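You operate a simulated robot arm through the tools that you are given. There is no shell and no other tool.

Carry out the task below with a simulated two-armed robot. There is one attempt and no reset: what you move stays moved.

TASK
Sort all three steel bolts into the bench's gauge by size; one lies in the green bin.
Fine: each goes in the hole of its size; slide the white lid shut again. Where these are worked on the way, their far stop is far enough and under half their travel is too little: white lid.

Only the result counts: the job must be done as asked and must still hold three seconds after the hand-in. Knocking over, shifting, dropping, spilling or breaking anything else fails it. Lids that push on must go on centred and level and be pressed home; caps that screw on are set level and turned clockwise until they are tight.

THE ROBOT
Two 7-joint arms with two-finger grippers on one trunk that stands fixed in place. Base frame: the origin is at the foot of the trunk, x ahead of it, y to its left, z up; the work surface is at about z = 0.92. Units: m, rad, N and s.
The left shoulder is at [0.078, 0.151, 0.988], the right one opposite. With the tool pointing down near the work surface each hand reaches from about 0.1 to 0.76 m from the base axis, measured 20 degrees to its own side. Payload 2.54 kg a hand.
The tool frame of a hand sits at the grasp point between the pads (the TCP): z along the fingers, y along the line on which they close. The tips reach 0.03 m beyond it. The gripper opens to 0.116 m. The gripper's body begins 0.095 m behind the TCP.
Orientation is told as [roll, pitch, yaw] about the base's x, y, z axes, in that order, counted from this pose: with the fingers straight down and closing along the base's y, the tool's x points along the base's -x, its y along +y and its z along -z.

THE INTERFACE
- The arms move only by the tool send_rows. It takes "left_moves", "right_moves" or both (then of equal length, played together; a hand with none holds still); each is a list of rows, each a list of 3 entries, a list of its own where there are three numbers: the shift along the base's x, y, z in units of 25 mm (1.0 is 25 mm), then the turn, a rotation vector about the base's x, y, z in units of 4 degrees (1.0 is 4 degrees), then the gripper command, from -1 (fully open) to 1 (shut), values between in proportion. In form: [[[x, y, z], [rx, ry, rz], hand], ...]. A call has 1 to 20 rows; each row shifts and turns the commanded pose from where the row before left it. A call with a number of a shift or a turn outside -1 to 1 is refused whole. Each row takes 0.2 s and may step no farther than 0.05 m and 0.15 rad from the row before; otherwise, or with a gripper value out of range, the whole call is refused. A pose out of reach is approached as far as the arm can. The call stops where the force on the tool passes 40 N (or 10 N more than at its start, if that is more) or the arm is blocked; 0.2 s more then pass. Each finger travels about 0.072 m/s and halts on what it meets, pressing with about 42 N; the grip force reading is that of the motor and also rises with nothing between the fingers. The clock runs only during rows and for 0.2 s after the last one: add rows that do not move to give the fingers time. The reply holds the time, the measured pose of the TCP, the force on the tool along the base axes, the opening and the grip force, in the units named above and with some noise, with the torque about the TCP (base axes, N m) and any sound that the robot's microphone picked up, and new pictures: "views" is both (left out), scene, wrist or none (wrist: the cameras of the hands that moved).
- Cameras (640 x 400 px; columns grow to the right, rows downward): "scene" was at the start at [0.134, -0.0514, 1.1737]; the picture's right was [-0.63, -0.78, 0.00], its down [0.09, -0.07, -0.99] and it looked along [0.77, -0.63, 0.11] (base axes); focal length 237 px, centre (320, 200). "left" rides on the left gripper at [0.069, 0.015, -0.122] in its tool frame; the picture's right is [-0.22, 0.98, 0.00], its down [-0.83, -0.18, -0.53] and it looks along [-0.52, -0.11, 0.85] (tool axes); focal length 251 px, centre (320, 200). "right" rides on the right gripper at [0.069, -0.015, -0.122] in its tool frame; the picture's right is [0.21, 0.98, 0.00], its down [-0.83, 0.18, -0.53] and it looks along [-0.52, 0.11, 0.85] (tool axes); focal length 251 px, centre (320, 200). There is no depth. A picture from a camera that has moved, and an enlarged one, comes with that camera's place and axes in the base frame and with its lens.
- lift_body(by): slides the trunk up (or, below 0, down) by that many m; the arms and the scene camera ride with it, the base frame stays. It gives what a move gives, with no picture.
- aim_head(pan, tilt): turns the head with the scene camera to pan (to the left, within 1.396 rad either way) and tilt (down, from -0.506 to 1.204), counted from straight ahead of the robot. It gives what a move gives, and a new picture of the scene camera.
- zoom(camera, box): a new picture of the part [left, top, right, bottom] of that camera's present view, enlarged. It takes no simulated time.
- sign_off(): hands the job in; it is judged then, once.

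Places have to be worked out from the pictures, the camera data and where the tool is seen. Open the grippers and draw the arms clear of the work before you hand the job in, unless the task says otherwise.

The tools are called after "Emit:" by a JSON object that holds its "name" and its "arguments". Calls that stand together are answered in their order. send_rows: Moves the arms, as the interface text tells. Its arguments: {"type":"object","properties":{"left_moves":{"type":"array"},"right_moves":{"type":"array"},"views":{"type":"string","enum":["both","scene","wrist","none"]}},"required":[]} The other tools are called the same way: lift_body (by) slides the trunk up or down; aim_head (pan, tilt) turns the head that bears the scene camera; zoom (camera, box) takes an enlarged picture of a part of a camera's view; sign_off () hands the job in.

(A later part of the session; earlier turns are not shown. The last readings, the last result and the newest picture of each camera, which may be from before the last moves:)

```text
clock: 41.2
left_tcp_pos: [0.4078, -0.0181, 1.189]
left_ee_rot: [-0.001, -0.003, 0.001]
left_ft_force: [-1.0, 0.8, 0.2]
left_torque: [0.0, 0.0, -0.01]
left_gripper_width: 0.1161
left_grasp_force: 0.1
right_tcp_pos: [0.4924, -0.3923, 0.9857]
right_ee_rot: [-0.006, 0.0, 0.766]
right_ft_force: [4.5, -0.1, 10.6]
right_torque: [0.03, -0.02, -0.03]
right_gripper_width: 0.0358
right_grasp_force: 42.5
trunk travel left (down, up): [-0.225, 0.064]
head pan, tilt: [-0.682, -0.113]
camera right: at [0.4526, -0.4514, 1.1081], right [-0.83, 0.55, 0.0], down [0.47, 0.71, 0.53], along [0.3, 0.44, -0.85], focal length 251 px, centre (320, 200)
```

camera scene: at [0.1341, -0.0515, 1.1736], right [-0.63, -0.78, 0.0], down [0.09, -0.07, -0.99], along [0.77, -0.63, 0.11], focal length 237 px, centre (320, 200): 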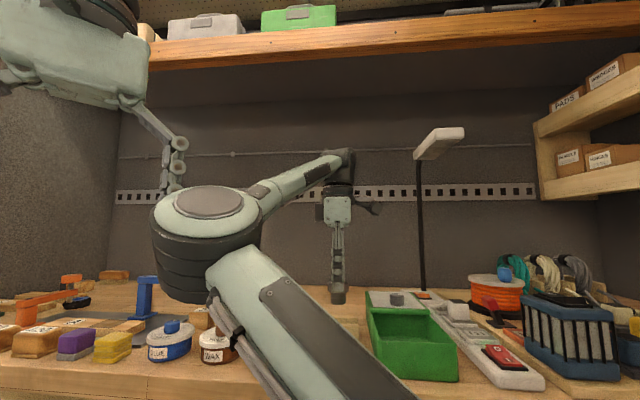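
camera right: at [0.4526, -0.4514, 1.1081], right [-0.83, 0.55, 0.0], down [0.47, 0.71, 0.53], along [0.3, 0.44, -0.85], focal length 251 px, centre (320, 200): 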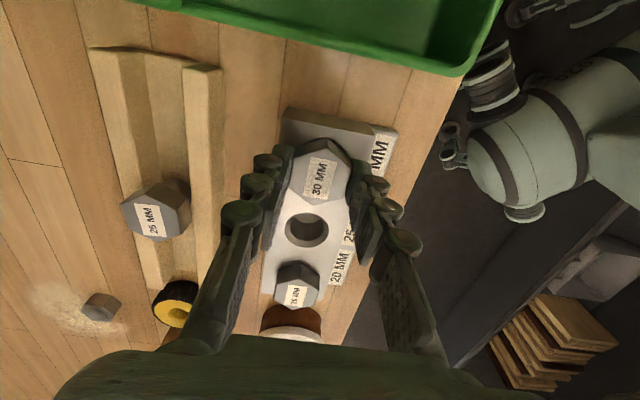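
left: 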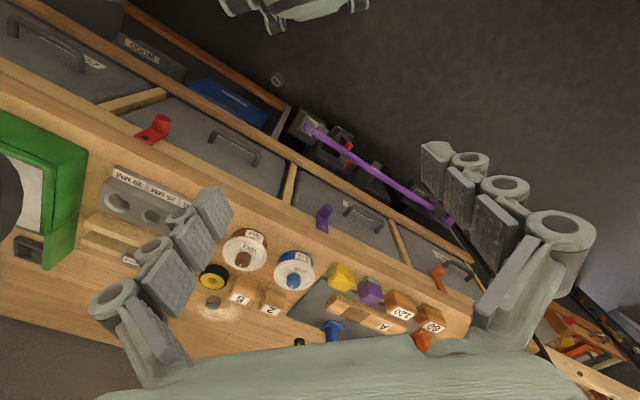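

Seated with ~10 N upward contact at z≈0.986. I release and rise straight up.

Emit:
{"name": "send_rows", "arguments": {"right_moves": [[[0, 0, 0.04], [0, 0, 0], 0.6], [[0, 0, 0], [0, 0, 0], 0.2], [[0, 0, 0], [0, 0, 0], -0.05], [[0, 0, 0], [0, 0, 0], -0.05], [[0, 0, 0.4], [0, 0, 0], -0.05], [[0, 0, 0.8], [0, 0, 0], -0.05], [[0, 0, 0.8], [0, 0, 0], -0.05], [[0, 0, 0.8], [0, 0, 0], -0.05], [[0, 0, 0.8], [0, 0, 0], -0.05], [[0, 0, 0], [0, 0, 0], -0.05]], "views": "both"}}

Emit:
{"name": "zoom", "arguments": {"camera": "right", "box": [160, 50, 400, 250]}}

```text
clock: 43.4
left_tcp_pos: [0.4075, -0.0176, 1.1883]
left_ee_rot: [0.0, -0.001, 0.003]
left_ft_force: [0.1, 0.0, -0.4]
left_torque: [-0.04, 0.03, 0.01]
left_gripper_width: 0.1159
left_grasp_force: 0.0
right_tcp_pos: [0.4918, -0.392, 1.0752]
right_ee_rot: [-0.002, 0.0, 0.767]
right_ft_force: [0.3, 0.2, -0.7]
right_torque: [-0.01, -0.01, -0.03]
right_gripper_width: 0.0608
right_grasp_force: 0.0
trunk travel left (down, up): [-0.225, 0.064]
head pan, tilt: [-0.682, -0.113]
camera scene: at [0.1341, -0.0515, 1.1736], right [-0.63, -0.78, 0.0], down [0.09, -0.07, -0.99], along [0.77, -0.63, 0.11], focal length 237 px, centre (320, 200)
camera right: at [0.452, -0.4515, 1.1978], right [-0.83, 0.55, 0.0], down [0.47, 0.7, 0.53], along [0.3, 0.44, -0.85], focal length 251 px, centre (320, 200)
```

scene: 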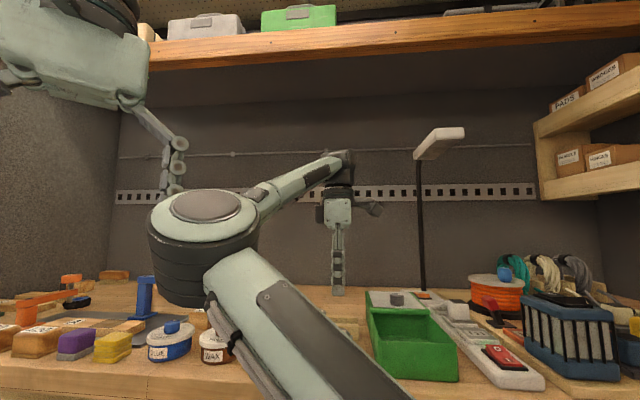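
right: 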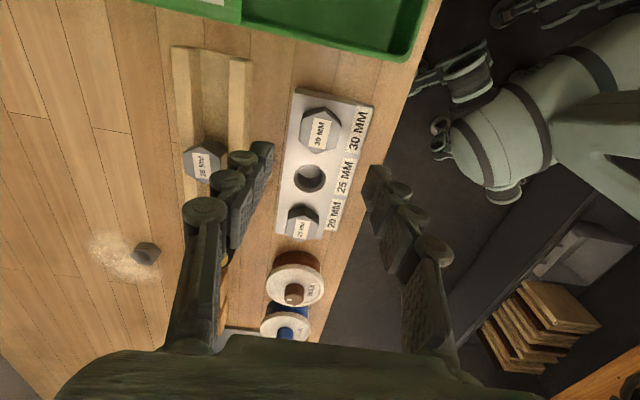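

```text
2.00 times, centred on (280, 150) of right
camera zoom: at [0.452, -0.4515, 1.1978], right [-0.83, 0.55, 0.0], down [0.47, 0.7, 0.53], along [0.3, 0.44, -0.85], focal length 503 px, centre (400, 300)
```

zoom: 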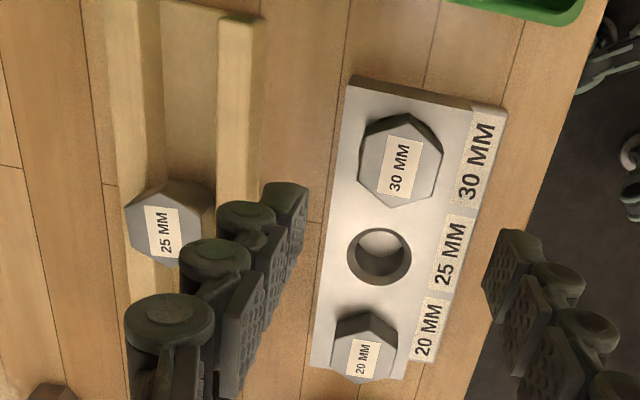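

30 MM is seated. Now I move above the 25 MM bolt at ~[0.606, -0.431].

Emit:
{"name": "send_rows", "arguments": {"right_moves": [[[0.914, -0.31, 0], [0, 0, 0], -0.05], [[0.914, -0.31, 0], [0, 0, 0], -0.05], [[0.914, -0.31, 0], [0, 0, 0], -0.05], [[0.914, -0.31, 0], [0, 0, 0], -0.05], [[0.914, -0.31, 0], [0, 0, 0], -0.05], [[0, 0, 0], [0, 0, 0], -0.05]], "views": "both"}}

Emit:
{"name": "zoom", "arguments": {"camera": "right", "box": [280, 90, 360, 170]}}

```text
clock: 44.8
left_tcp_pos: [0.4063, -0.0192, 1.1884]
left_ee_rot: [-0.001, 0.0, 0.002]
left_ft_force: [-0.7, -0.3, 0.3]
left_torque: [-0.02, 0.01, 0.0]
left_gripper_width: 0.1158
left_grasp_force: 0.0
right_tcp_pos: [0.6067, -0.4315, 1.0758]
right_ee_rot: [-0.003, -0.001, 0.769]
right_ft_force: [0.2, 0.7, -0.9]
right_torque: [0.0, -0.01, 0.01]
right_gripper_width: 0.0611
right_grasp_force: 0.1
trunk travel left (down, up): [-0.225, 0.064]
head pan, tilt: [-0.682, -0.113]
camera scene: at [0.134, -0.0514, 1.1737], right [-0.63, -0.78, 0.0], down [0.09, -0.07, -0.99], along [0.77, -0.63, 0.11], focal length 237 px, centre (320, 200)
camera right: at [0.5661, -0.4907, 1.1979], right [-0.83, 0.55, 0.0], down [0.47, 0.7, 0.53], along [0.3, 0.44, -0.85], focal length 251 px, centre (320, 200)
```

scene: 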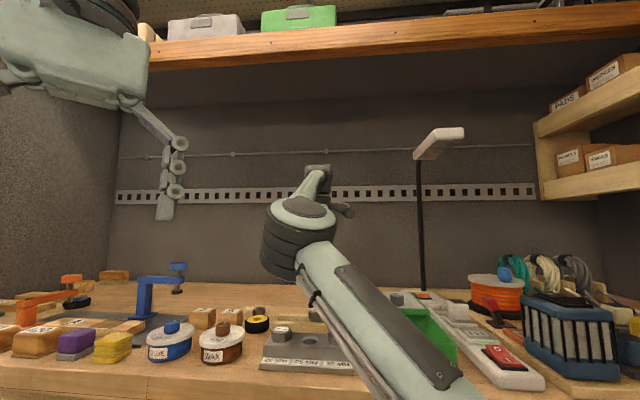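
right: 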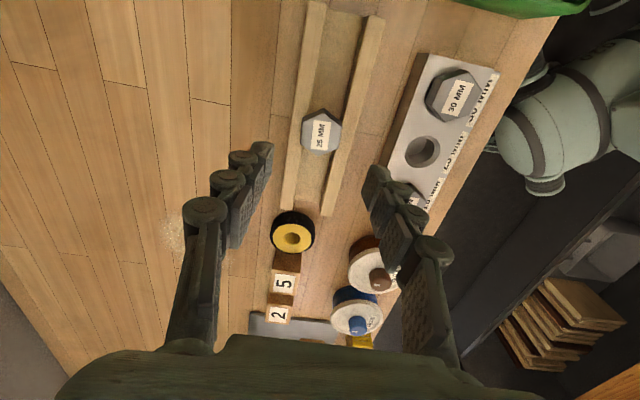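

```text
5.00 times, centred on (320, 130) of right
camera zoom: at [0.5661, -0.4907, 1.1979], right [-0.83, 0.55, 0.0], down [0.47, 0.7, 0.53], along [0.3, 0.44, -0.85], focal length 1257 px, centre (320, 550)
```

zoom: 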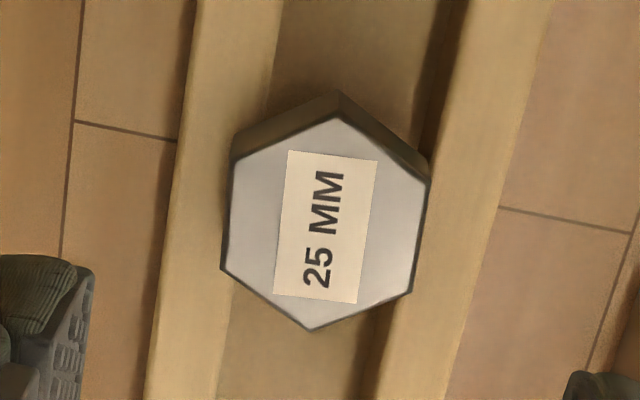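

Bolt 25 centre is ~2 mm from the TCP axis and its flats ~3° off; I correct both and descend to z≈1.02 for a check.

Emit:
{"name": "send_rows", "arguments": {"right_moves": [[[0.02, 0.065, 0], [0, 0, 0.8], -0.05], [[0, 0, -0.8], [0, 0, 0], -0.05], [[0, 0, -0.8], [0, 0, 0], -0.05], [[0, 0, -0.6], [0, 0, 0], -0.05], [[0, 0, 0], [0, 0, 0], -0.05]], "views": "wrist"}}

Emit:
{"name": "zoom", "arguments": {"camera": "right", "box": [240, 90, 400, 230]}}

```text
clock: 46.0
left_tcp_pos: [0.4069, -0.0182, 1.1877]
left_ee_rot: [-0.001, 0.001, 0.002]
left_ft_force: [-0.4, -0.3, 0.3]
left_torque: [-0.01, 0.01, 0.01]
left_gripper_width: 0.116
left_grasp_force: 0.1
right_tcp_pos: [0.6055, -0.4318, 1.0199]
right_ee_rot: [-0.001, 0.0, 0.823]
right_ft_force: [0.9, -0.3, 0.3]
right_torque: [-0.03, 0.0, -0.03]
right_gripper_width: 0.061
right_grasp_force: 0.1
trunk travel left (down, up): [-0.225, 0.064]
head pan, tilt: [-0.682, -0.113]
camera right: at [0.57, -0.4924, 1.1426], right [-0.86, 0.51, 0.0], down [0.43, 0.73, 0.53], along [0.27, 0.46, -0.85], focal length 251 px, centre (320, 200)
```

right: 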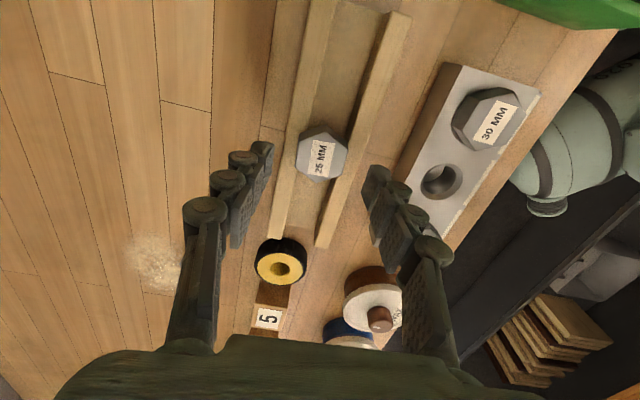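

```text
2.86 times, centred on (320, 160) of right
camera zoom: at [0.57, -0.4924, 1.1426], right [-0.86, 0.51, 0.0], down [0.43, 0.73, 0.53], along [0.27, 0.46, -0.85], focal length 718 px, centre (320, 314)
```

zoom: 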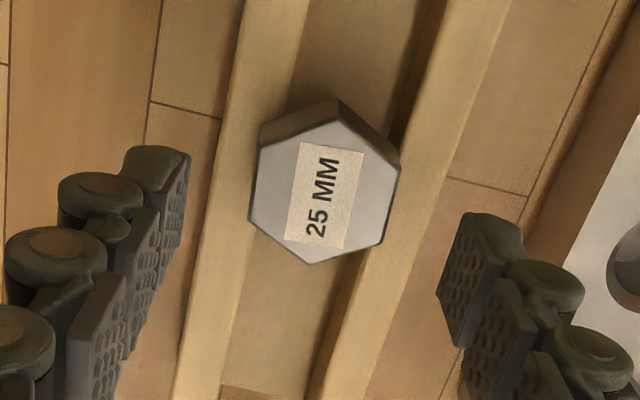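

Alignment is good (≈1 mm, ≈1°). I descend to z≈0.985 and close on the 25 MM head.

Emit:
{"name": "send_rows", "arguments": {"right_moves": [[[0, 0.03, -0.5], [0, 0, 0], -0.05], [[0, 0, -0.5], [0, 0, 0], -0.05], [[0, 0, -0.42], [0, 0, 0], -0.05], [[0, 0, 0], [0, 0, 0], -0.05], [[0, 0, 0], [0, 0, 0], 0.3], [[0, 0, 0], [0, 0, 0], 0.6], [[0, 0, 0], [0, 0, 0], 1], [[0, 0, 0], [0, 0, 0], 1], [[0, 0, 0], [0, 0, 0], 1]], "views": "both"}}

Emit:
{"name": "zoom", "arguments": {"camera": "right", "box": [240, 110, 400, 250]}}

```text
clock: 48.0
left_tcp_pos: [0.4069, -0.0184, 1.1903]
left_ee_rot: [-0.002, -0.001, 0.002]
left_ft_force: [-0.1, 0.0, 0.3]
left_torque: [0.0, 0.04, -0.01]
left_gripper_width: 0.1163
left_grasp_force: 0.0
right_tcp_pos: [0.6062, -0.4303, 0.9846]
right_ee_rot: [-0.001, 0.0, 0.822]
right_ft_force: [-0.6, 1.4, 0.0]
right_torque: [0.01, 0.01, 0.02]
right_gripper_width: 0.036
right_grasp_force: 42.4
trunk travel left (down, up): [-0.225, 0.064]
head pan, tilt: [-0.682, -0.113]
camera scene: at [0.1341, -0.0515, 1.1736], right [-0.63, -0.78, 0.0], down [0.09, -0.07, -0.99], along [0.77, -0.63, 0.11], focal length 237 px, centre (320, 200)
camera right: at [0.5707, -0.4916, 1.1071], right [-0.86, 0.51, 0.0], down [0.43, 0.73, 0.53], along [0.27, 0.46, -0.85], focal length 251 px, centre (320, 200)
```

scene: 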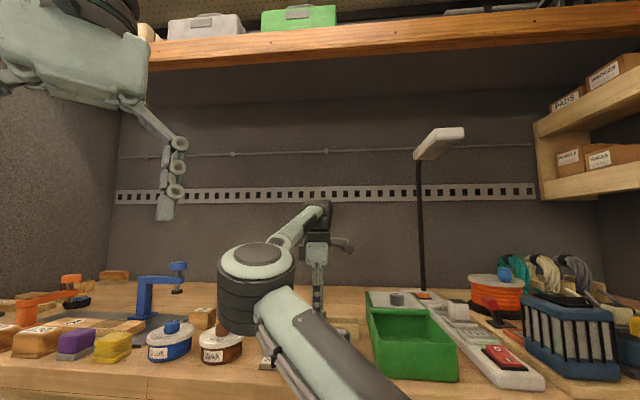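
right: 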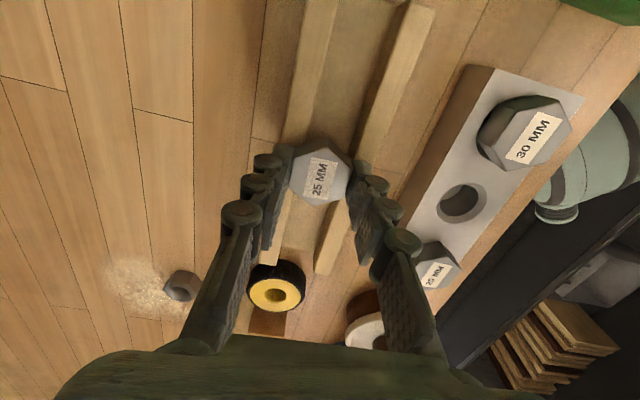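

```text
2.86 times, centred on (320, 180) of right
camera zoom: at [0.5707, -0.4916, 1.1071], right [-0.86, 0.51, 0.0], down [0.43, 0.73, 0.53], along [0.27, 0.46, -0.85], focal length 718 px, centre (320, 257)
```

zoom: 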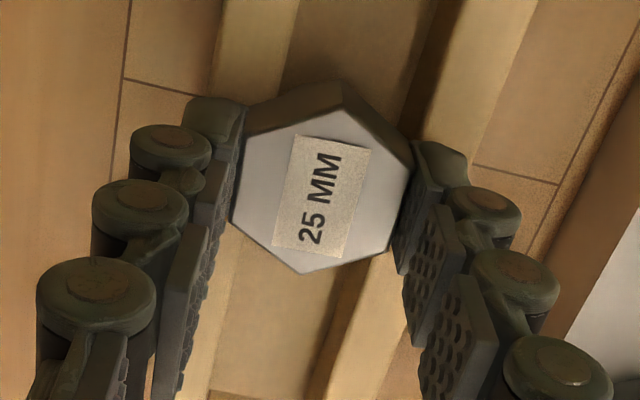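

Centred grip on the 25 MM bolt. I lift it, then carry it over the middle hole at ~[0.5313, -0.3535] (midway between the two seated bolts), yawing back −3°.

Emit:
{"name": "send_rows", "arguments": {"right_moves": [[[0, 0, 0.25], [0, 0, 0], 1], [[0, 0, 0.5], [0, 0, 0], 1], [[0, 0, 0.7], [0, 0, 0], 1], [[0, 0, 0.8], [0, 0, 0], 1], [[0, 0, 0.8], [0, 0, 0], 1], [[0, 0, 0.7], [0, 0, 0], 1], [[-0.3, 0.31, 0], [0, 0, -0.2], 1], [[-0.75, 0.78, 0], [0, 0, -0.2], 1], [[-0.75, 0.78, 0], [0, 0, -0.2], 1], [[-0.75, 0.78, 0], [0, 0, -0.2], 1], [[-0.458, 0.478, 0], [0, 0, 0], 1], [[0, 0, 0], [0, 0, 0], 1], [[0, 0, 0], [0, 0, 0], 1]], "views": "both"}}

Emit:
{"name": "zoom", "arguments": {"camera": "right", "box": [240, 50, 400, 250]}}

```text
clock: 50.8
left_tcp_pos: [0.4076, -0.0186, 1.1899]
left_ee_rot: [-0.001, 0.0, 0.001]
left_ft_force: [0.2, 0.4, 1.0]
left_torque: [-0.04, 0.0, 0.06]
left_gripper_width: 0.1162
left_grasp_force: 0.1
right_tcp_pos: [0.5321, -0.3518, 1.0788]
right_ee_rot: [-0.002, -0.001, 0.768]
right_ft_force: [0.5, -0.5, -0.8]
right_torque: [0.03, 0.01, -0.01]
right_gripper_width: 0.0354
right_grasp_force: 42.2
trunk travel left (down, up): [-0.225, 0.064]
head pan, tilt: [-0.682, -0.113]
camera scene: at [0.1341, -0.0514, 1.1737], right [-0.63, -0.78, 0.0], down [0.09, -0.07, -0.99], along [0.77, -0.63, 0.11], focal length 237 px, centre (320, 200)
camera right: at [0.4923, -0.4108, 1.2014], right [-0.83, 0.55, 0.0], down [0.47, 0.7, 0.53], along [0.3, 0.44, -0.85], focal length 251 px, centre (320, 200)
```

scene: 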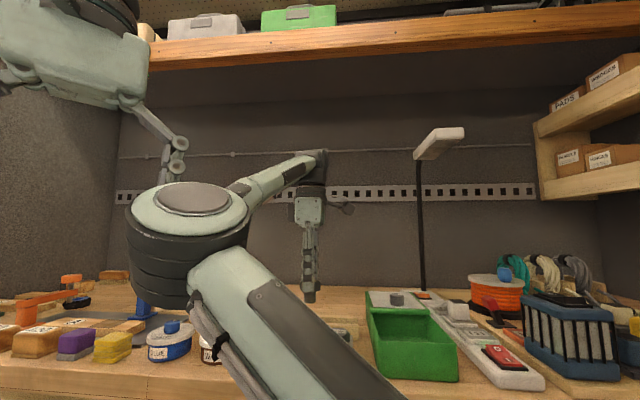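
right: 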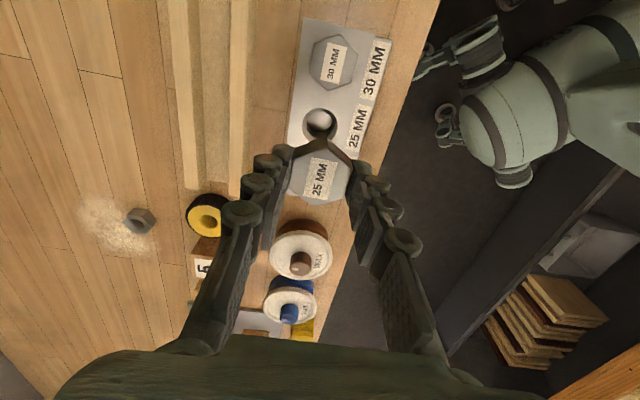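

```text
2.00 times, centred on (320, 150) of right
camera zoom: at [0.4923, -0.4108, 1.2014], right [-0.83, 0.55, 0.0], down [0.47, 0.7, 0.53], along [0.3, 0.44, -0.85], focal length 503 px, centre (320, 300)
```

zoom: 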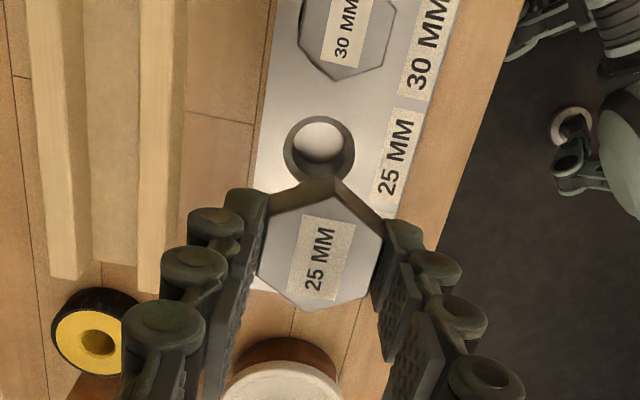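

The middle hole projects where expected. I lower to the start of entry.

Emit:
{"name": "send_rows", "arguments": {"right_moves": [[[-0.008, -0.02, -0.5], [0, 0, 0], 1], [[0, 0, -0.8], [0, 0, 0], 1], [[0, 0, -0.8], [0, 0, 0], 1], [[0, 0, -0.3], [0, 0, 0], 1], [[0, 0, -0.2], [0, 0, 0], 1], [[0, 0, -0.16], [0, 0, 0], 1], [[0, 0, -0.16], [0, 0, 0], 1], [[0, 0, 0], [0, 0, 0], 1]], "views": "wrist"}}

Emit:
{"name": "zoom", "arguments": {"camera": "right", "box": [240, 50, 400, 250]}}

```text
clock: 52.6
left_tcp_pos: [0.4075, -0.0182, 1.1891]
left_ee_rot: [-0.001, 0.001, 0.002]
left_ft_force: [-0.5, -0.3, -0.3]
left_torque: [-0.02, 0.01, 0.0]
left_gripper_width: 0.1161
left_grasp_force: 0.0
right_tcp_pos: [0.5385, -0.3632, 1.0074]
right_ee_rot: [-0.001, 0.0, 0.767]
right_ft_force: [0.7, 0.6, -0.4]
right_torque: [0.01, -0.04, 0.01]
right_gripper_width: 0.0359
right_grasp_force: 42.4
right hand out of reach, approached as far as the arm can: row 2, 3
trunk travel left (down, up): [-0.225, 0.064]
head pan, tilt: [-0.682, -0.113]
camera right: at [0.4987, -0.423, 1.129], right [-0.83, 0.55, 0.0], down [0.47, 0.7, 0.53], along [0.3, 0.44, -0.85], focal length 251 px, centre (320, 200)
```

right: 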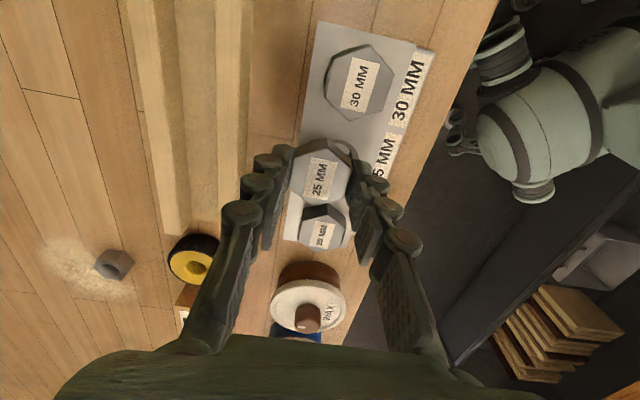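

```text
2.00 times, centred on (320, 150) of right
camera zoom: at [0.4987, -0.423, 1.129], right [-0.83, 0.55, 0.0], down [0.47, 0.7, 0.53], along [0.3, 0.44, -0.85], focal length 503 px, centre (320, 300)
```

zoom: 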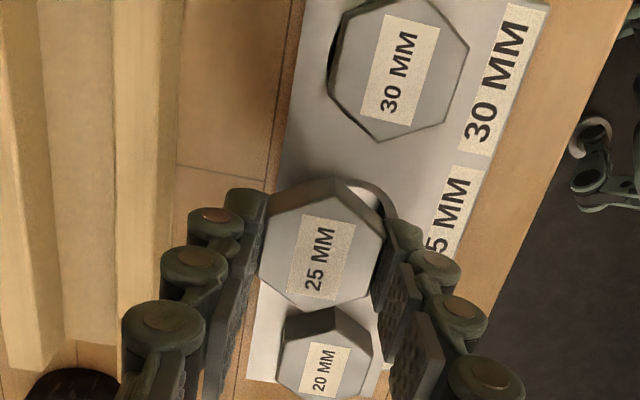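

Rows 2–3 were reported out of reach and the hand drifted ~13 mm off the hole; force is near zero so nothing is jammed. I rise 4 cm first and check the pose.

Emit:
{"name": "send_rows", "arguments": {"right_moves": [[[0, 0, 0.4], [0, 0, 0], 1], [[0, 0, 0.6], [0, 0, 0], 1], [[0, 0, 0.6], [0, 0, 0], 1], [[0, 0, 0], [0, 0, 0], 1]], "views": "both"}}

```text
clock: 53.6
left_tcp_pos: [0.4074, -0.0192, 1.1905]
left_ee_rot: [-0.007, -0.003, 0.0]
left_ft_force: [-1.8, -4.9, 21.4]
left_torque: [-1.31, 0.21, -0.11]
left_gripper_width: 0.1167
left_grasp_force: 0.1
right_tcp_pos: [0.5392, -0.364, 1.0458]
right_ee_rot: [0.0, 0.002, 0.768]
right_ft_force: [0.7, 0.6, -0.6]
right_torque: [0.02, 0.01, 0.02]
right_gripper_width: 0.0359
right_grasp_force: 42.1
trunk travel left (down, up): [-0.225, 0.064]
head pan, tilt: [-0.682, -0.113]
camera scene: at [0.1342, -0.0515, 1.1736], right [-0.63, -0.78, 0.0], down [0.09, -0.07, -0.99], along [0.77, -0.63, 0.11], focal length 237 px, centre (320, 200)
camera right: at [0.5001, -0.4231, 1.1683], right [-0.83, 0.55, 0.0], down [0.47, 0.7, 0.53], along [0.29, 0.44, -0.85], focal length 251 px, centre (320, 200)
```

scene: 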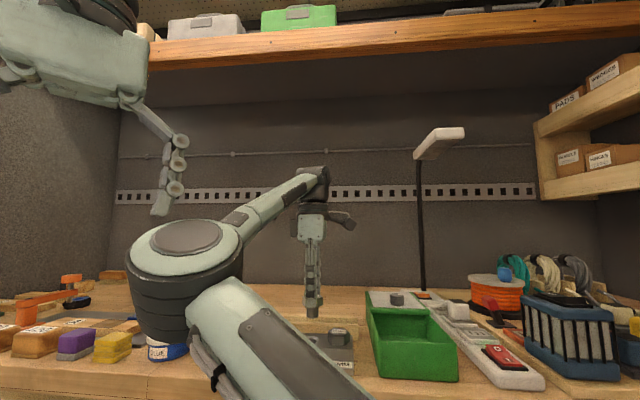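
right: 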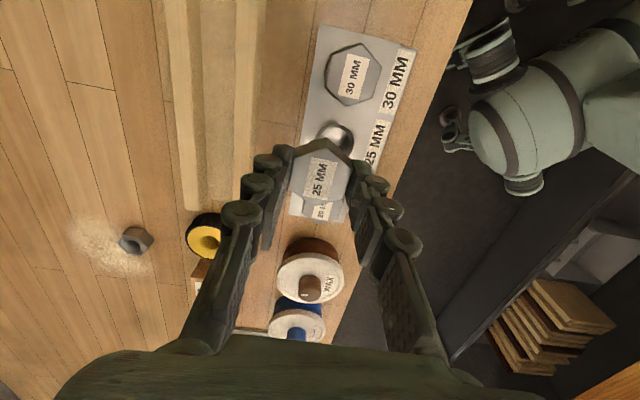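

The left hand now shows 21 N upward: the right arm's elbow is touching the idle left hand, which is what limited the reach. I move the left hand up and to the left, clear of the right elbow.

Emit:
{"name": "send_rows", "arguments": {"left_moves": [[[0, 0.4, 0.6], [0, 0, 0], -1], [[0, 0.6, 0.6], [0, 0, 0], -1], [[0, 0.9, 0.3], [0, 0, 0], -1], [[0, 0.9, 0], [0, 0, 0], -1], [[0, 0.9, 0], [0, 0, 0], -1], [[0, 0.9, 0], [0, 0, 0], -1], [[0, 0.9, 0], [0, 0, 0], -1], [[0, 0.9, 0], [0, 0, 0], -1], [[0, 0.9, 0], [0, 0, 0], -1], [[0, 0, 0], [0, 0, 0], -1]], "views": "both"}}

```text
clock: 55.8
left_tcp_pos: [0.4071, 0.1642, 1.2252]
left_ee_rot: [-0.001, 0.001, 0.002]
left_ft_force: [-0.3, 0.8, 0.2]
left_torque: [0.01, -0.01, -0.05]
left_gripper_width: 0.116
left_grasp_force: 0.1
right_tcp_pos: [0.5387, -0.3636, 1.0461]
right_ee_rot: [-0.001, -0.001, 0.769]
right_ft_force: [0.0, 1.2, -2.4]
right_torque: [-0.01, 0.0, 0.01]
right_gripper_width: 0.0357
right_grasp_force: 42.1
trunk travel left (down, up): [-0.225, 0.064]
head pan, tilt: [-0.682, -0.113]
camera scene: at [0.1342, -0.0515, 1.1736], right [-0.63, -0.78, 0.0], down [0.09, -0.07, -0.99], along [0.77, -0.63, 0.11], focal length 237 px, centre (320, 200)
camera left: at [0.338, 0.1797, 1.3481], right [0.21, 0.98, 0.0], down [0.83, -0.18, 0.53], along [0.52, -0.12, -0.84], focal length 251 px, centre (320, 200)
```

scene: 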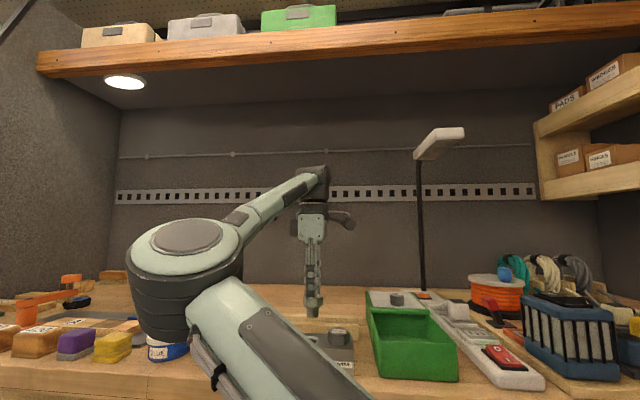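
left: 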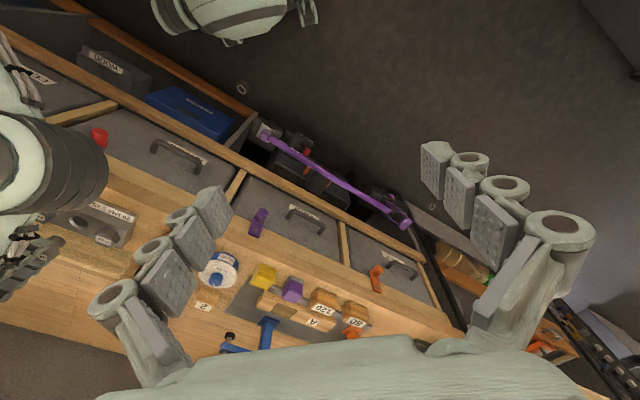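

Left arm is clear now. I bring the right hand back over the middle hole at the present height and check whether it reaches.

Emit:
{"name": "send_rows", "arguments": {"right_moves": [[[-0.16, 0.236, 0.2], [0, 0, 0], 1], [[-0.16, 0.236, 0.2], [0, 0, 0], 1], [[0, 0, 0], [0, 0, 0], 1]], "views": "both"}}

Emit:
{"name": "zoom", "arguments": {"camera": "right", "box": [240, 50, 400, 250]}}

```text
clock: 56.6
left_tcp_pos: [0.4067, 0.1639, 1.2256]
left_ee_rot: [-0.002, 0.001, 0.001]
left_ft_force: [0.1, -0.2, -0.6]
left_torque: [0.04, -0.02, 0.01]
left_gripper_width: 0.1158
left_grasp_force: 0.2
right_tcp_pos: [0.531, -0.3529, 1.0571]
right_ee_rot: [-0.002, 0.002, 0.768]
right_ft_force: [0.1, -0.1, -0.6]
right_torque: [-0.01, 0.01, -0.01]
right_gripper_width: 0.0359
right_grasp_force: 41.8
trunk travel left (down, up): [-0.225, 0.064]
head pan, tilt: [-0.682, -0.113]
camera scene: at [0.1342, -0.0515, 1.1736], right [-0.63, -0.78, 0.0], down [0.09, -0.07, -0.99], along [0.77, -0.63, 0.11], focal length 237 px, centre (320, 200)
camera right: at [0.4923, -0.4116, 1.1797], right [-0.83, 0.55, 0.0], down [0.47, 0.7, 0.53], along [0.3, 0.44, -0.85], focal length 251 px, centre (320, 200)
```

scene: 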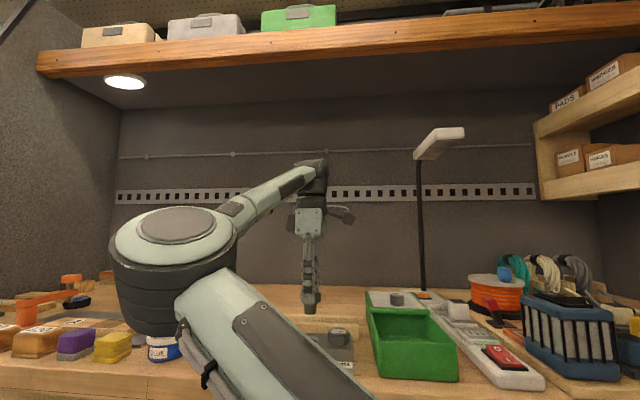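
right: 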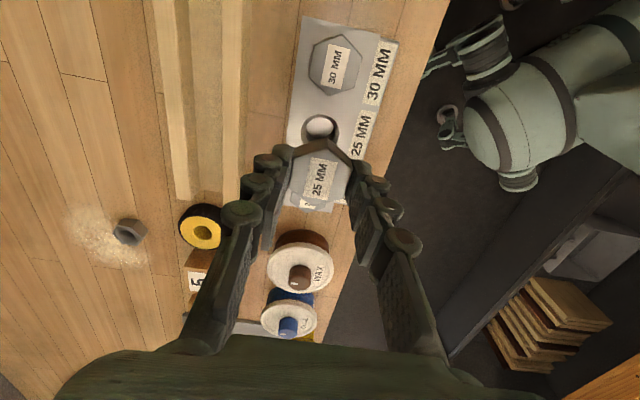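

```text
2.00 times, centred on (320, 150) of right
camera zoom: at [0.4923, -0.4116, 1.1797], right [-0.83, 0.55, 0.0], down [0.47, 0.7, 0.53], along [0.3, 0.44, -0.85], focal length 503 px, centre (320, 300)
```

zoom: 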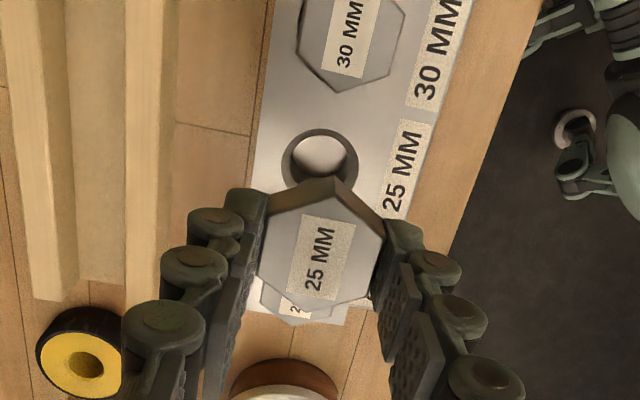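

It reaches the spot. I lower in smaller steps to the start of entry.

Emit:
{"name": "send_rows", "arguments": {"right_moves": [[[0, 0, -0.4], [0, 0, 0], 1], [[0, 0, -0.4], [0, 0, 0], 1], [[0, 0, -0.4], [0, 0, 0], 1], [[0, 0, -0.4], [0, 0, 0], 1], [[0, 0, 0], [0, 0, 0], 1]], "views": "both"}}

Emit:
{"name": "zoom", "arguments": {"camera": "right", "box": [240, 50, 400, 250]}}

```text
clock: 57.8
left_tcp_pos: [0.4072, 0.1642, 1.2244]
left_ee_rot: [-0.002, -0.001, 0.003]
left_ft_force: [0.1, 0.0, 0.3]
left_torque: [0.02, 0.03, 0.0]
left_gripper_width: 0.1156
left_grasp_force: 0.1
right_tcp_pos: [0.536, -0.3621, 1.0164]
right_ee_rot: [-0.003, 0.0, 0.767]
right_ft_force: [-1.2, 0.3, -0.6]
right_torque: [0.01, 0.02, 0.01]
right_gripper_width: 0.0358
right_grasp_force: 42.1
right hand out of reach, approached as far as the arm can: row 1
trunk travel left (down, up): [-0.225, 0.064]
head pan, tilt: [-0.682, -0.113]
camera scene: at [0.1341, -0.0514, 1.1737], right [-0.63, -0.78, 0.0], down [0.09, -0.07, -0.99], along [0.77, -0.63, 0.11], focal length 237 px, centre (320, 200)
camera right: at [0.4966, -0.4209, 1.1394], right [-0.83, 0.55, 0.0], down [0.47, 0.7, 0.53], along [0.3, 0.44, -0.85], focal length 251 px, centre (320, 200)
```

scene: 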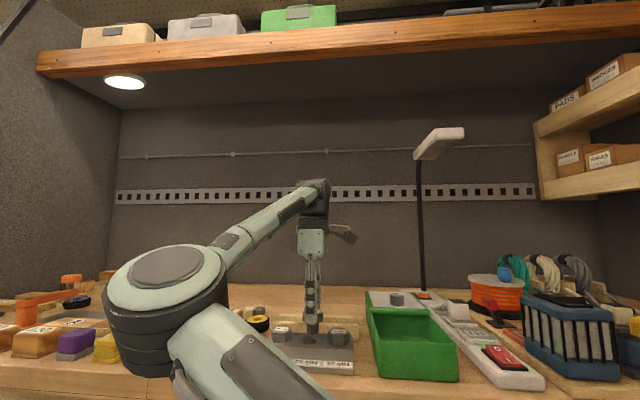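
right: 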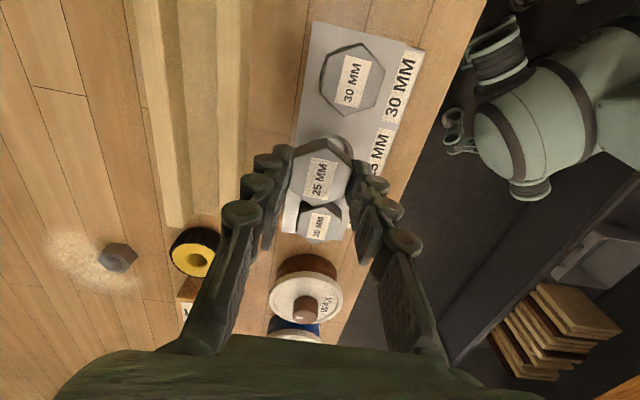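

```text
2.00 times, centred on (320, 150) of right
camera zoom: at [0.4966, -0.4209, 1.1394], right [-0.83, 0.55, 0.0], down [0.47, 0.7, 0.53], along [0.3, 0.44, -0.85], focal length 503 px, centre (320, 300)
```

zoom: 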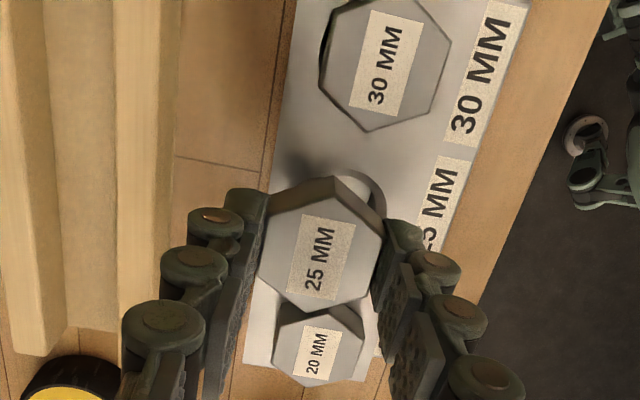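

Again the arm hit an internal limit directly below ~1.057 over this hole, though the force is nil. The bolt's shank is round, so I'll rise a bit and reduce the hand yaw by 20° to relax the wrist, then return over the hole.

Emit:
{"name": "send_rows", "arguments": {"right_moves": [[[0, 0, 0.6], [0, 0, 0], 1], [[0, 0, 0.6], [0, 0, -1], 1], [[0, 0, 0.6], [0, 0, -1], 1], [[0, 0, 0], [0, 0, -1], 1], [[0, 0, 0], [0, 0, -1], 1], [[0, 0, 0], [0, 0, -1], 1], [[-0.09, 0.19, 0], [0, 0, 0], 1], [[-0.09, 0.19, 0], [0, 0, 0], 1], [[0, 0, 0], [0, 0, 0], 1]], "views": "both"}}

Emit:
{"name": "zoom", "arguments": {"camera": "right", "box": [240, 50, 400, 250]}}

```text
clock: 59.8
left_tcp_pos: [0.4063, 0.163, 1.2257]
left_ee_rot: [-0.002, 0.0, 0.001]
left_ft_force: [-0.2, 0.2, -0.5]
left_torque: [-0.02, 0.02, -0.01]
left_gripper_width: 0.1161
left_grasp_force: 0.0
right_tcp_pos: [0.5301, -0.3516, 1.0622]
right_ee_rot: [0.001, 0.0, 0.418]
right_ft_force: [-0.6, 0.3, -1.1]
right_torque: [0.0, 0.0, 0.0]
right_gripper_width: 0.0359
right_grasp_force: 41.7
trunk travel left (down, up): [-0.225, 0.064]
head pan, tilt: [-0.682, -0.113]
camera scene: at [0.1341, -0.0515, 1.1736], right [-0.63, -0.78, 0.0], down [0.09, -0.07, -0.99], along [0.77, -0.63, 0.11], focal length 237 px, centre (320, 200)
camera right: at [0.4735, -0.3933, 1.1847], right [-0.59, 0.8, 0.0], down [0.68, 0.5, 0.53], along [0.43, 0.32, -0.85], focal length 251 px, centre (320, 200)
```

scene: 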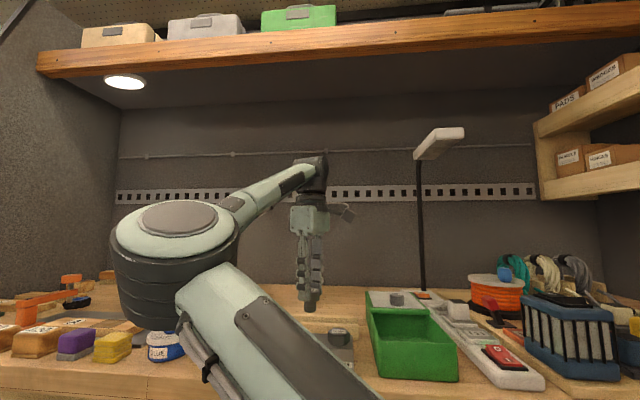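
right: 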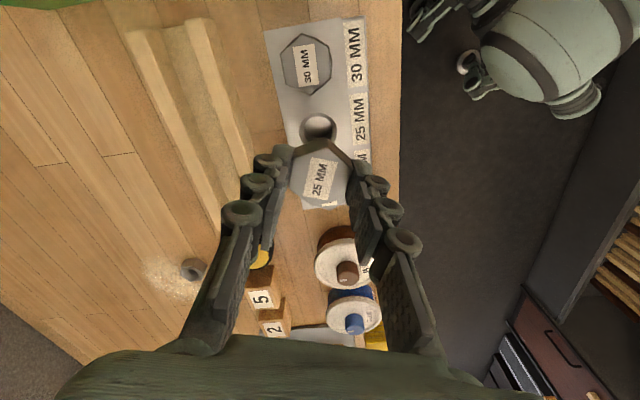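

```text
2.00 times, centred on (320, 150) of right
camera zoom: at [0.4735, -0.3933, 1.1847], right [-0.59, 0.8, 0.0], down [0.68, 0.5, 0.53], along [0.43, 0.32, -0.85], focal length 503 px, centre (320, 300)
```

zoom: 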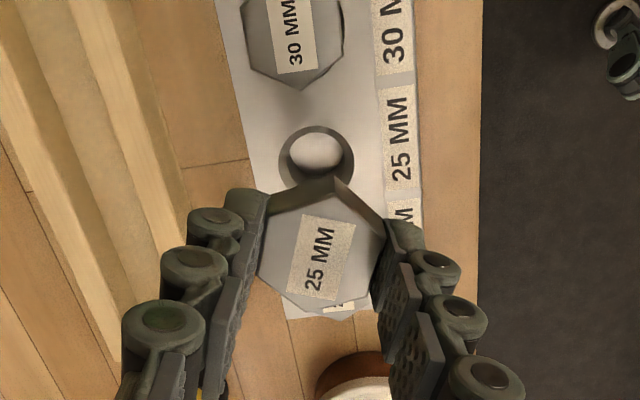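

With yaw 0.418 it holds over the hole; the bolt needs ~(+1.2, −1.1) mm. I correct and descend in small steps, watching for reach warnings.

Emit:
{"name": "send_rows", "arguments": {"right_moves": [[[0.048, -0.044, 0], [0, 0, 0], 1], [[0, 0, -0.3], [0, 0, 0], 1], [[0, 0, -0.3], [0, 0, 0], 1], [[0, 0, -0.3], [0, 0, 0], 1], [[0, 0, 0], [0, 0, 0], 1]], "views": "both"}}

```text
clock: 61.0
left_tcp_pos: [0.4077, 0.1635, 1.2248]
left_ee_rot: [-0.002, -0.001, 0.002]
left_ft_force: [-0.3, -0.7, 0.2]
left_torque: [-0.04, 0.01, -0.05]
left_gripper_width: 0.116
left_grasp_force: 0.0
right_tcp_pos: [0.5309, -0.3514, 1.0404]
right_ee_rot: [-0.002, 0.0, 0.419]
right_ft_force: [1.1, -0.6, -1.6]
right_torque: [-0.04, -0.01, 0.0]
right_gripper_width: 0.0359
right_grasp_force: 42.3
right hand out of reach, approached as far as the arm can: row 2
trunk travel left (down, up): [-0.225, 0.064]
head pan, tilt: [-0.682, -0.113]
camera scene: at [0.134, -0.0514, 1.1737], right [-0.63, -0.78, 0.0], down [0.09, -0.07, -0.99], along [0.77, -0.63, 0.11], focal length 237 px, centre (320, 200)
camera right: at [0.4733, -0.393, 1.162], right [-0.59, 0.81, 0.0], down [0.68, 0.5, 0.53], along [0.43, 0.32, -0.85], focal length 251 px, centre (320, 200)
```

scene: 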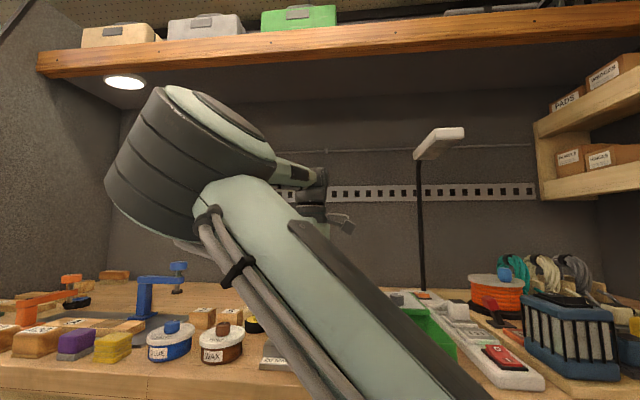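
right: 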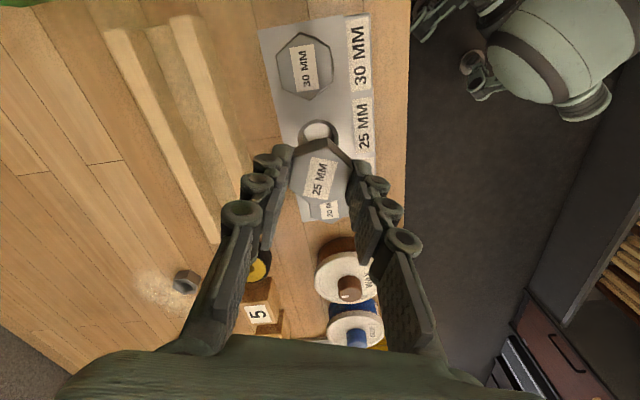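

The elbow has swung up into the configuration that worked before, and the hand stayed near the hole (off by ~2 mm). I correct in place and check.

Emit:
{"name": "send_rows", "arguments": {"right_moves": [[[0.056, -0.056, 0], [0, 0, 0], 1], [[0, 0, -0.2], [0, 0, 0], 1], [[0, 0, -0.2], [0, 0, 0], 1], [[0, 0, 0], [0, 0, 0], 1]], "views": "both"}}

Emit:
{"name": "zoom", "arguments": {"camera": "right", "box": [240, 50, 400, 250]}}

```text
clock: 62.0
left_tcp_pos: [0.4071, 0.1636, 1.2249]
left_ee_rot: [-0.002, -0.001, 0.003]
left_ft_force: [-0.2, -0.3, 0.4]
left_torque: [-0.01, -0.02, 0.02]
left_gripper_width: 0.1159
left_grasp_force: 0.1
right_tcp_pos: [0.5333, -0.3522, 1.0305]
right_ee_rot: [-0.001, 0.001, 0.419]
right_ft_force: [0.6, 0.1, -0.8]
right_torque: [-0.01, 0.02, 0.01]
right_gripper_width: 0.0357
right_grasp_force: 42.5
trunk travel left (down, up): [-0.225, 0.064]
head pan, tilt: [-0.682, -0.113]
camera scene: at [0.1341, -0.0515, 1.1737], right [-0.63, -0.78, 0.0], down [0.09, -0.07, -0.99], along [0.77, -0.63, 0.11], focal length 237 px, centre (320, 200)
camera right: at [0.4757, -0.3943, 1.1524], right [-0.59, 0.81, 0.0], down [0.68, 0.5, 0.53], along [0.43, 0.32, -0.85], focal length 251 px, centre (320, 200)
```

scene: 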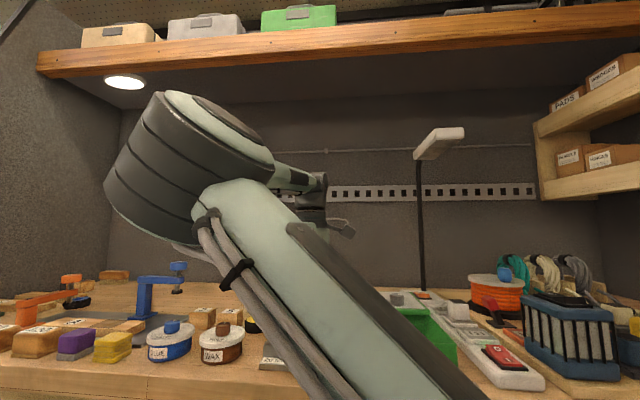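
right: 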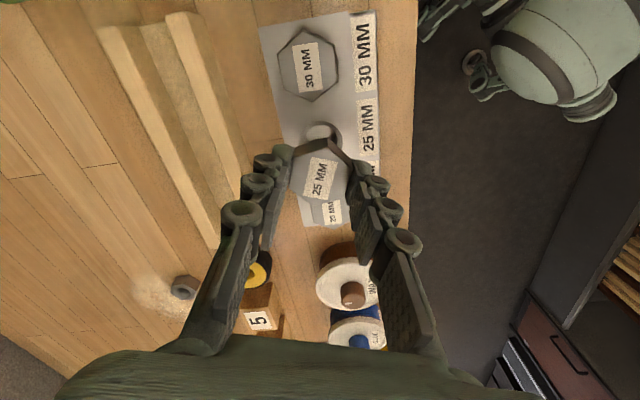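

```text
2.00 times, centred on (320, 150) of right
camera zoom: at [0.4757, -0.3943, 1.1524], right [-0.59, 0.81, 0.0], down [0.68, 0.5, 0.53], along [0.43, 0.32, -0.85], focal length 503 px, centre (320, 300)
```

zoom: 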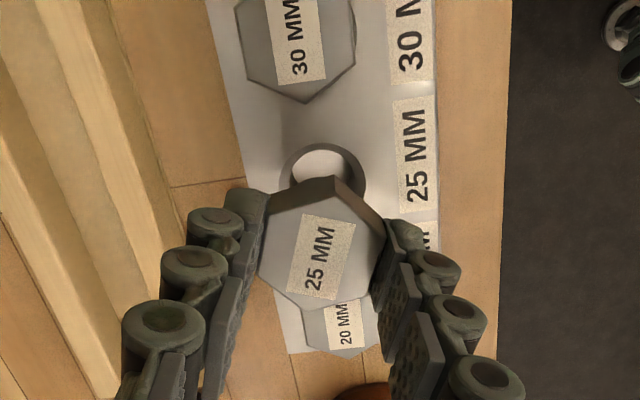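

Hand tracks commands again and sits within ~1 mm of the hole axis. I nudge slightly and continue lowering in 4 mm steps.

Emit:
{"name": "send_rows", "arguments": {"right_moves": [[[-0.02, 0.024, 0], [0, 0, 0], 1], [[0, 0, -0.16], [0, 0, 0], 1], [[0, 0, -0.16], [0, 0, 0], 1], [[0, 0, -0.16], [0, 0, 0], 1], [[0, 0, -0.16], [0, 0, 0], 1], [[0, 0, -0.16], [0, 0, 0], 1], [[0, 0, 0], [0, 0, 0], 1]], "views": "wrist"}}

Emit:
{"name": "zoom", "arguments": {"camera": "right", "box": [240, 50, 400, 250]}}

```text
clock: 63.6
left_tcp_pos: [0.4069, 0.1637, 1.2251]
left_ee_rot: [-0.003, 0.0, 0.004]
left_ft_force: [0.1, -1.0, -0.9]
left_torque: [-0.01, -0.03, -0.01]
left_gripper_width: 0.1163
left_grasp_force: 0.0
right_tcp_pos: [0.5322, -0.3519, 1.0099]
right_ee_rot: [-0.001, 0.001, 0.418]
right_ft_force: [-0.2, 0.5, -0.1]
right_torque: [0.01, 0.0, 0.0]
right_gripper_width: 0.036
right_grasp_force: 41.2
trunk travel left (down, up): [-0.225, 0.064]
head pan, tilt: [-0.682, -0.113]
camera right: at [0.4745, -0.3944, 1.1322], right [-0.59, 0.81, 0.0], down [0.68, 0.5, 0.53], along [0.43, 0.32, -0.85], focal length 251 px, centre (320, 200)
```

right: 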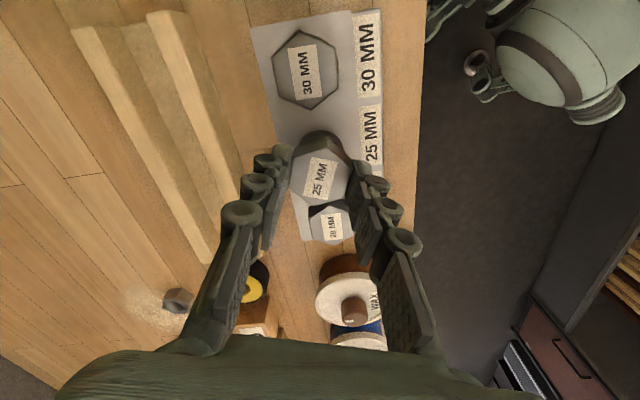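

```text
2.00 times, centred on (320, 150) of right
camera zoom: at [0.4745, -0.3944, 1.1322], right [-0.59, 0.81, 0.0], down [0.68, 0.5, 0.53], along [0.43, 0.32, -0.85], focal length 503 px, centre (320, 300)
```

zoom: 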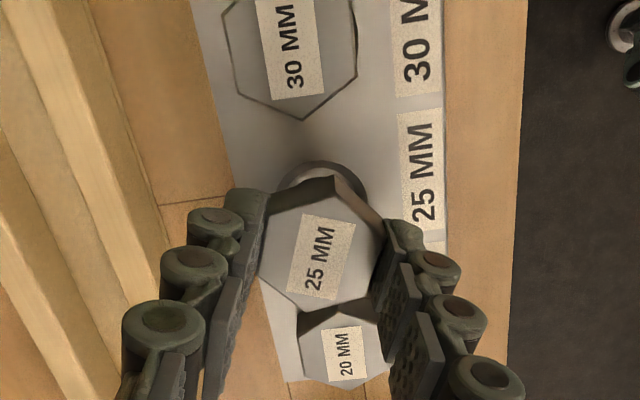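

No contact yet; the rim looks well centred around the shank. I nudge ~0.7 mm and continue lowering 3 mm at a time.

Emit:
{"name": "send_rows", "arguments": {"right_moves": [[[0.02, 0.016, -0.08], [0, 0, 0], 1], [[0, 0, -0.12], [0, 0, 0], 1], [[0, 0, -0.12], [0, 0, 0], 1], [[0, 0, 0], [0, 0, 0], 1]], "views": "wrist"}}

```text
clock: 64.6
left_tcp_pos: [0.4063, 0.1652, 1.226]
left_ee_rot: [-0.002, 0.001, 0.002]
left_ft_force: [-0.3, -0.4, 0.2]
left_torque: [0.0, 0.0, 0.01]
left_gripper_width: 0.1159
left_grasp_force: 0.0
right_tcp_pos: [0.5326, -0.3521, 1.001]
right_ee_rot: [-0.002, 0.0, 0.42]
right_ft_force: [-0.3, -0.2, -0.6]
right_torque: [0.02, 0.0, 0.01]
right_gripper_width: 0.0359
right_grasp_force: 41.9
trunk travel left (down, up): [-0.225, 0.064]
head pan, tilt: [-0.682, -0.113]
camera right: at [0.4755, -0.3937, 1.1237], right [-0.59, 0.81, 0.0], down [0.68, 0.5, 0.53], along [0.43, 0.32, -0.85], focal length 251 px, centre (320, 200)
```

right: 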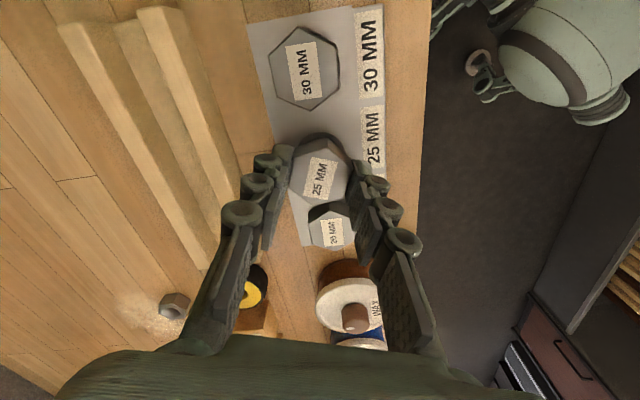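

No force with the shank tip already below the chamfer. I keep lowering.

Emit:
{"name": "send_rows", "arguments": {"right_moves": [[[0, 0, -0.12], [0, 0, 0], 1], [[0, 0, -0.12], [0, 0, 0], 1], [[0, 0, -0.12], [0, 0, 0], 1], [[0, 0, -0.08], [0, 0, 0], 1], [[0, 0, 0], [0, 0, 0], 1]], "views": "wrist"}}

```text
clock: 65.8
left_tcp_pos: [0.4061, 0.164, 1.2255]
left_ee_rot: [-0.001, 0.0, 0.002]
left_ft_force: [-0.1, 0.4, 0.9]
left_torque: [0.04, 0.02, 0.0]
left_gripper_width: 0.116
left_grasp_force: 0.0
right_tcp_pos: [0.5322, -0.3509, 0.9904]
right_ee_rot: [-0.002, 0.001, 0.418]
right_ft_force: [0.0, 0.9, -1.4]
right_torque: [-0.03, -0.06, 0.04]
right_gripper_width: 0.0358
right_grasp_force: 42.2
trunk travel left (down, up): [-0.225, 0.064]
head pan, tilt: [-0.682, -0.113]
camera right: at [0.4755, -0.3934, 1.1129], right [-0.59, 0.8, 0.0], down [0.68, 0.5, 0.53], along [0.43, 0.32, -0.85], focal length 251 px, centre (320, 200)
```

right: 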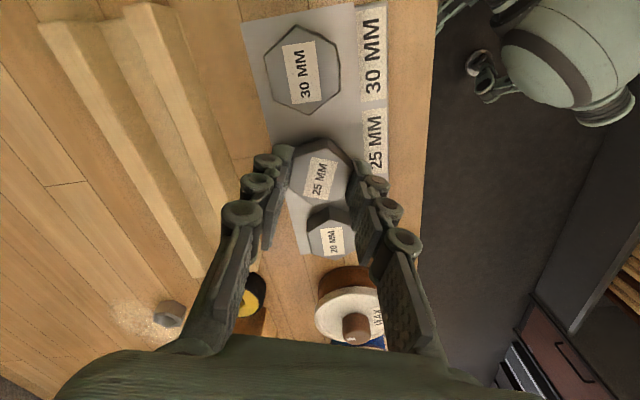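

Sliding freely at z≈0.990; I go on in small steps to feel the seat.

Emit:
{"name": "send_rows", "arguments": {"right_moves": [[[0, 0, -0.08], [0, 0, 0], 1], [[0, 0, -0.06], [0, 0, 0], 1], [[0, 0, -0.06], [0, 0, 0], 1], [[0, 0, 0], [0, 0, 0], 1]], "views": "wrist"}}

Emit:
{"name": "zoom", "arguments": {"camera": "right", "box": [240, 50, 400, 270]}}

```text
clock: 66.8
left_tcp_pos: [0.4066, 0.1644, 1.2262]
left_ee_rot: [0.0, 0.002, 0.001]
left_ft_force: [-0.3, -1.2, 0.8]
left_torque: [0.01, 0.01, -0.02]
left_gripper_width: 0.1158
left_grasp_force: 0.1
right_tcp_pos: [0.5323, -0.3517, 0.9857]
right_ee_rot: [-0.001, 0.0, 0.419]
right_ft_force: [0.2, 0.1, -1.7]
right_torque: [0.03, 0.01, -0.02]
right_gripper_width: 0.0357
right_grasp_force: 42.3
trunk travel left (down, up): [-0.225, 0.064]
head pan, tilt: [-0.682, -0.113]
camera right: at [0.4754, -0.3936, 1.1083], right [-0.59, 0.8, 0.0], down [0.68, 0.5, 0.53], along [0.43, 0.32, -0.85], focal length 251 px, centre (320, 200)
```

right: 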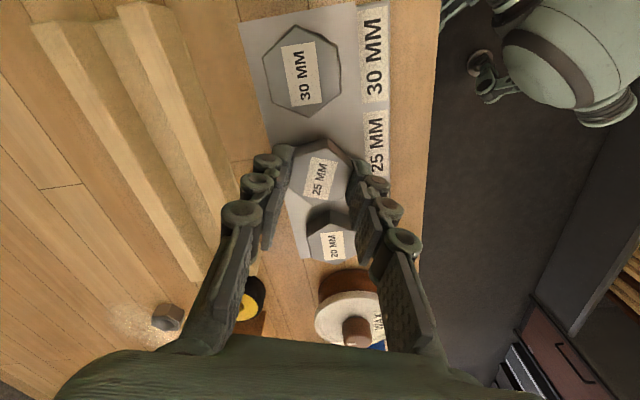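

```text
1.82 times, centred on (320, 160) of right
camera zoom: at [0.4754, -0.3936, 1.1083], right [-0.59, 0.8, 0.0], down [0.68, 0.5, 0.53], along [0.43, 0.32, -0.85], focal length 457 px, centre (320, 273)
```

zoom: 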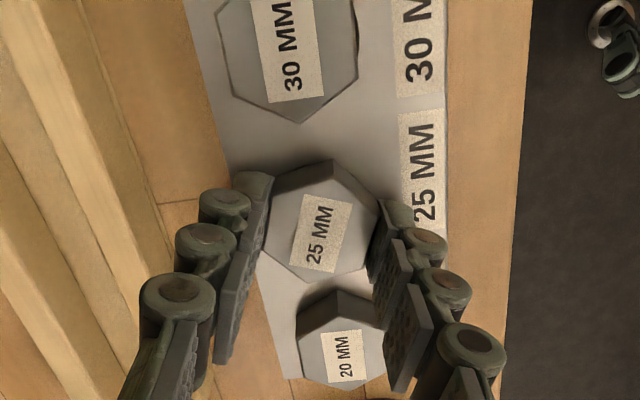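

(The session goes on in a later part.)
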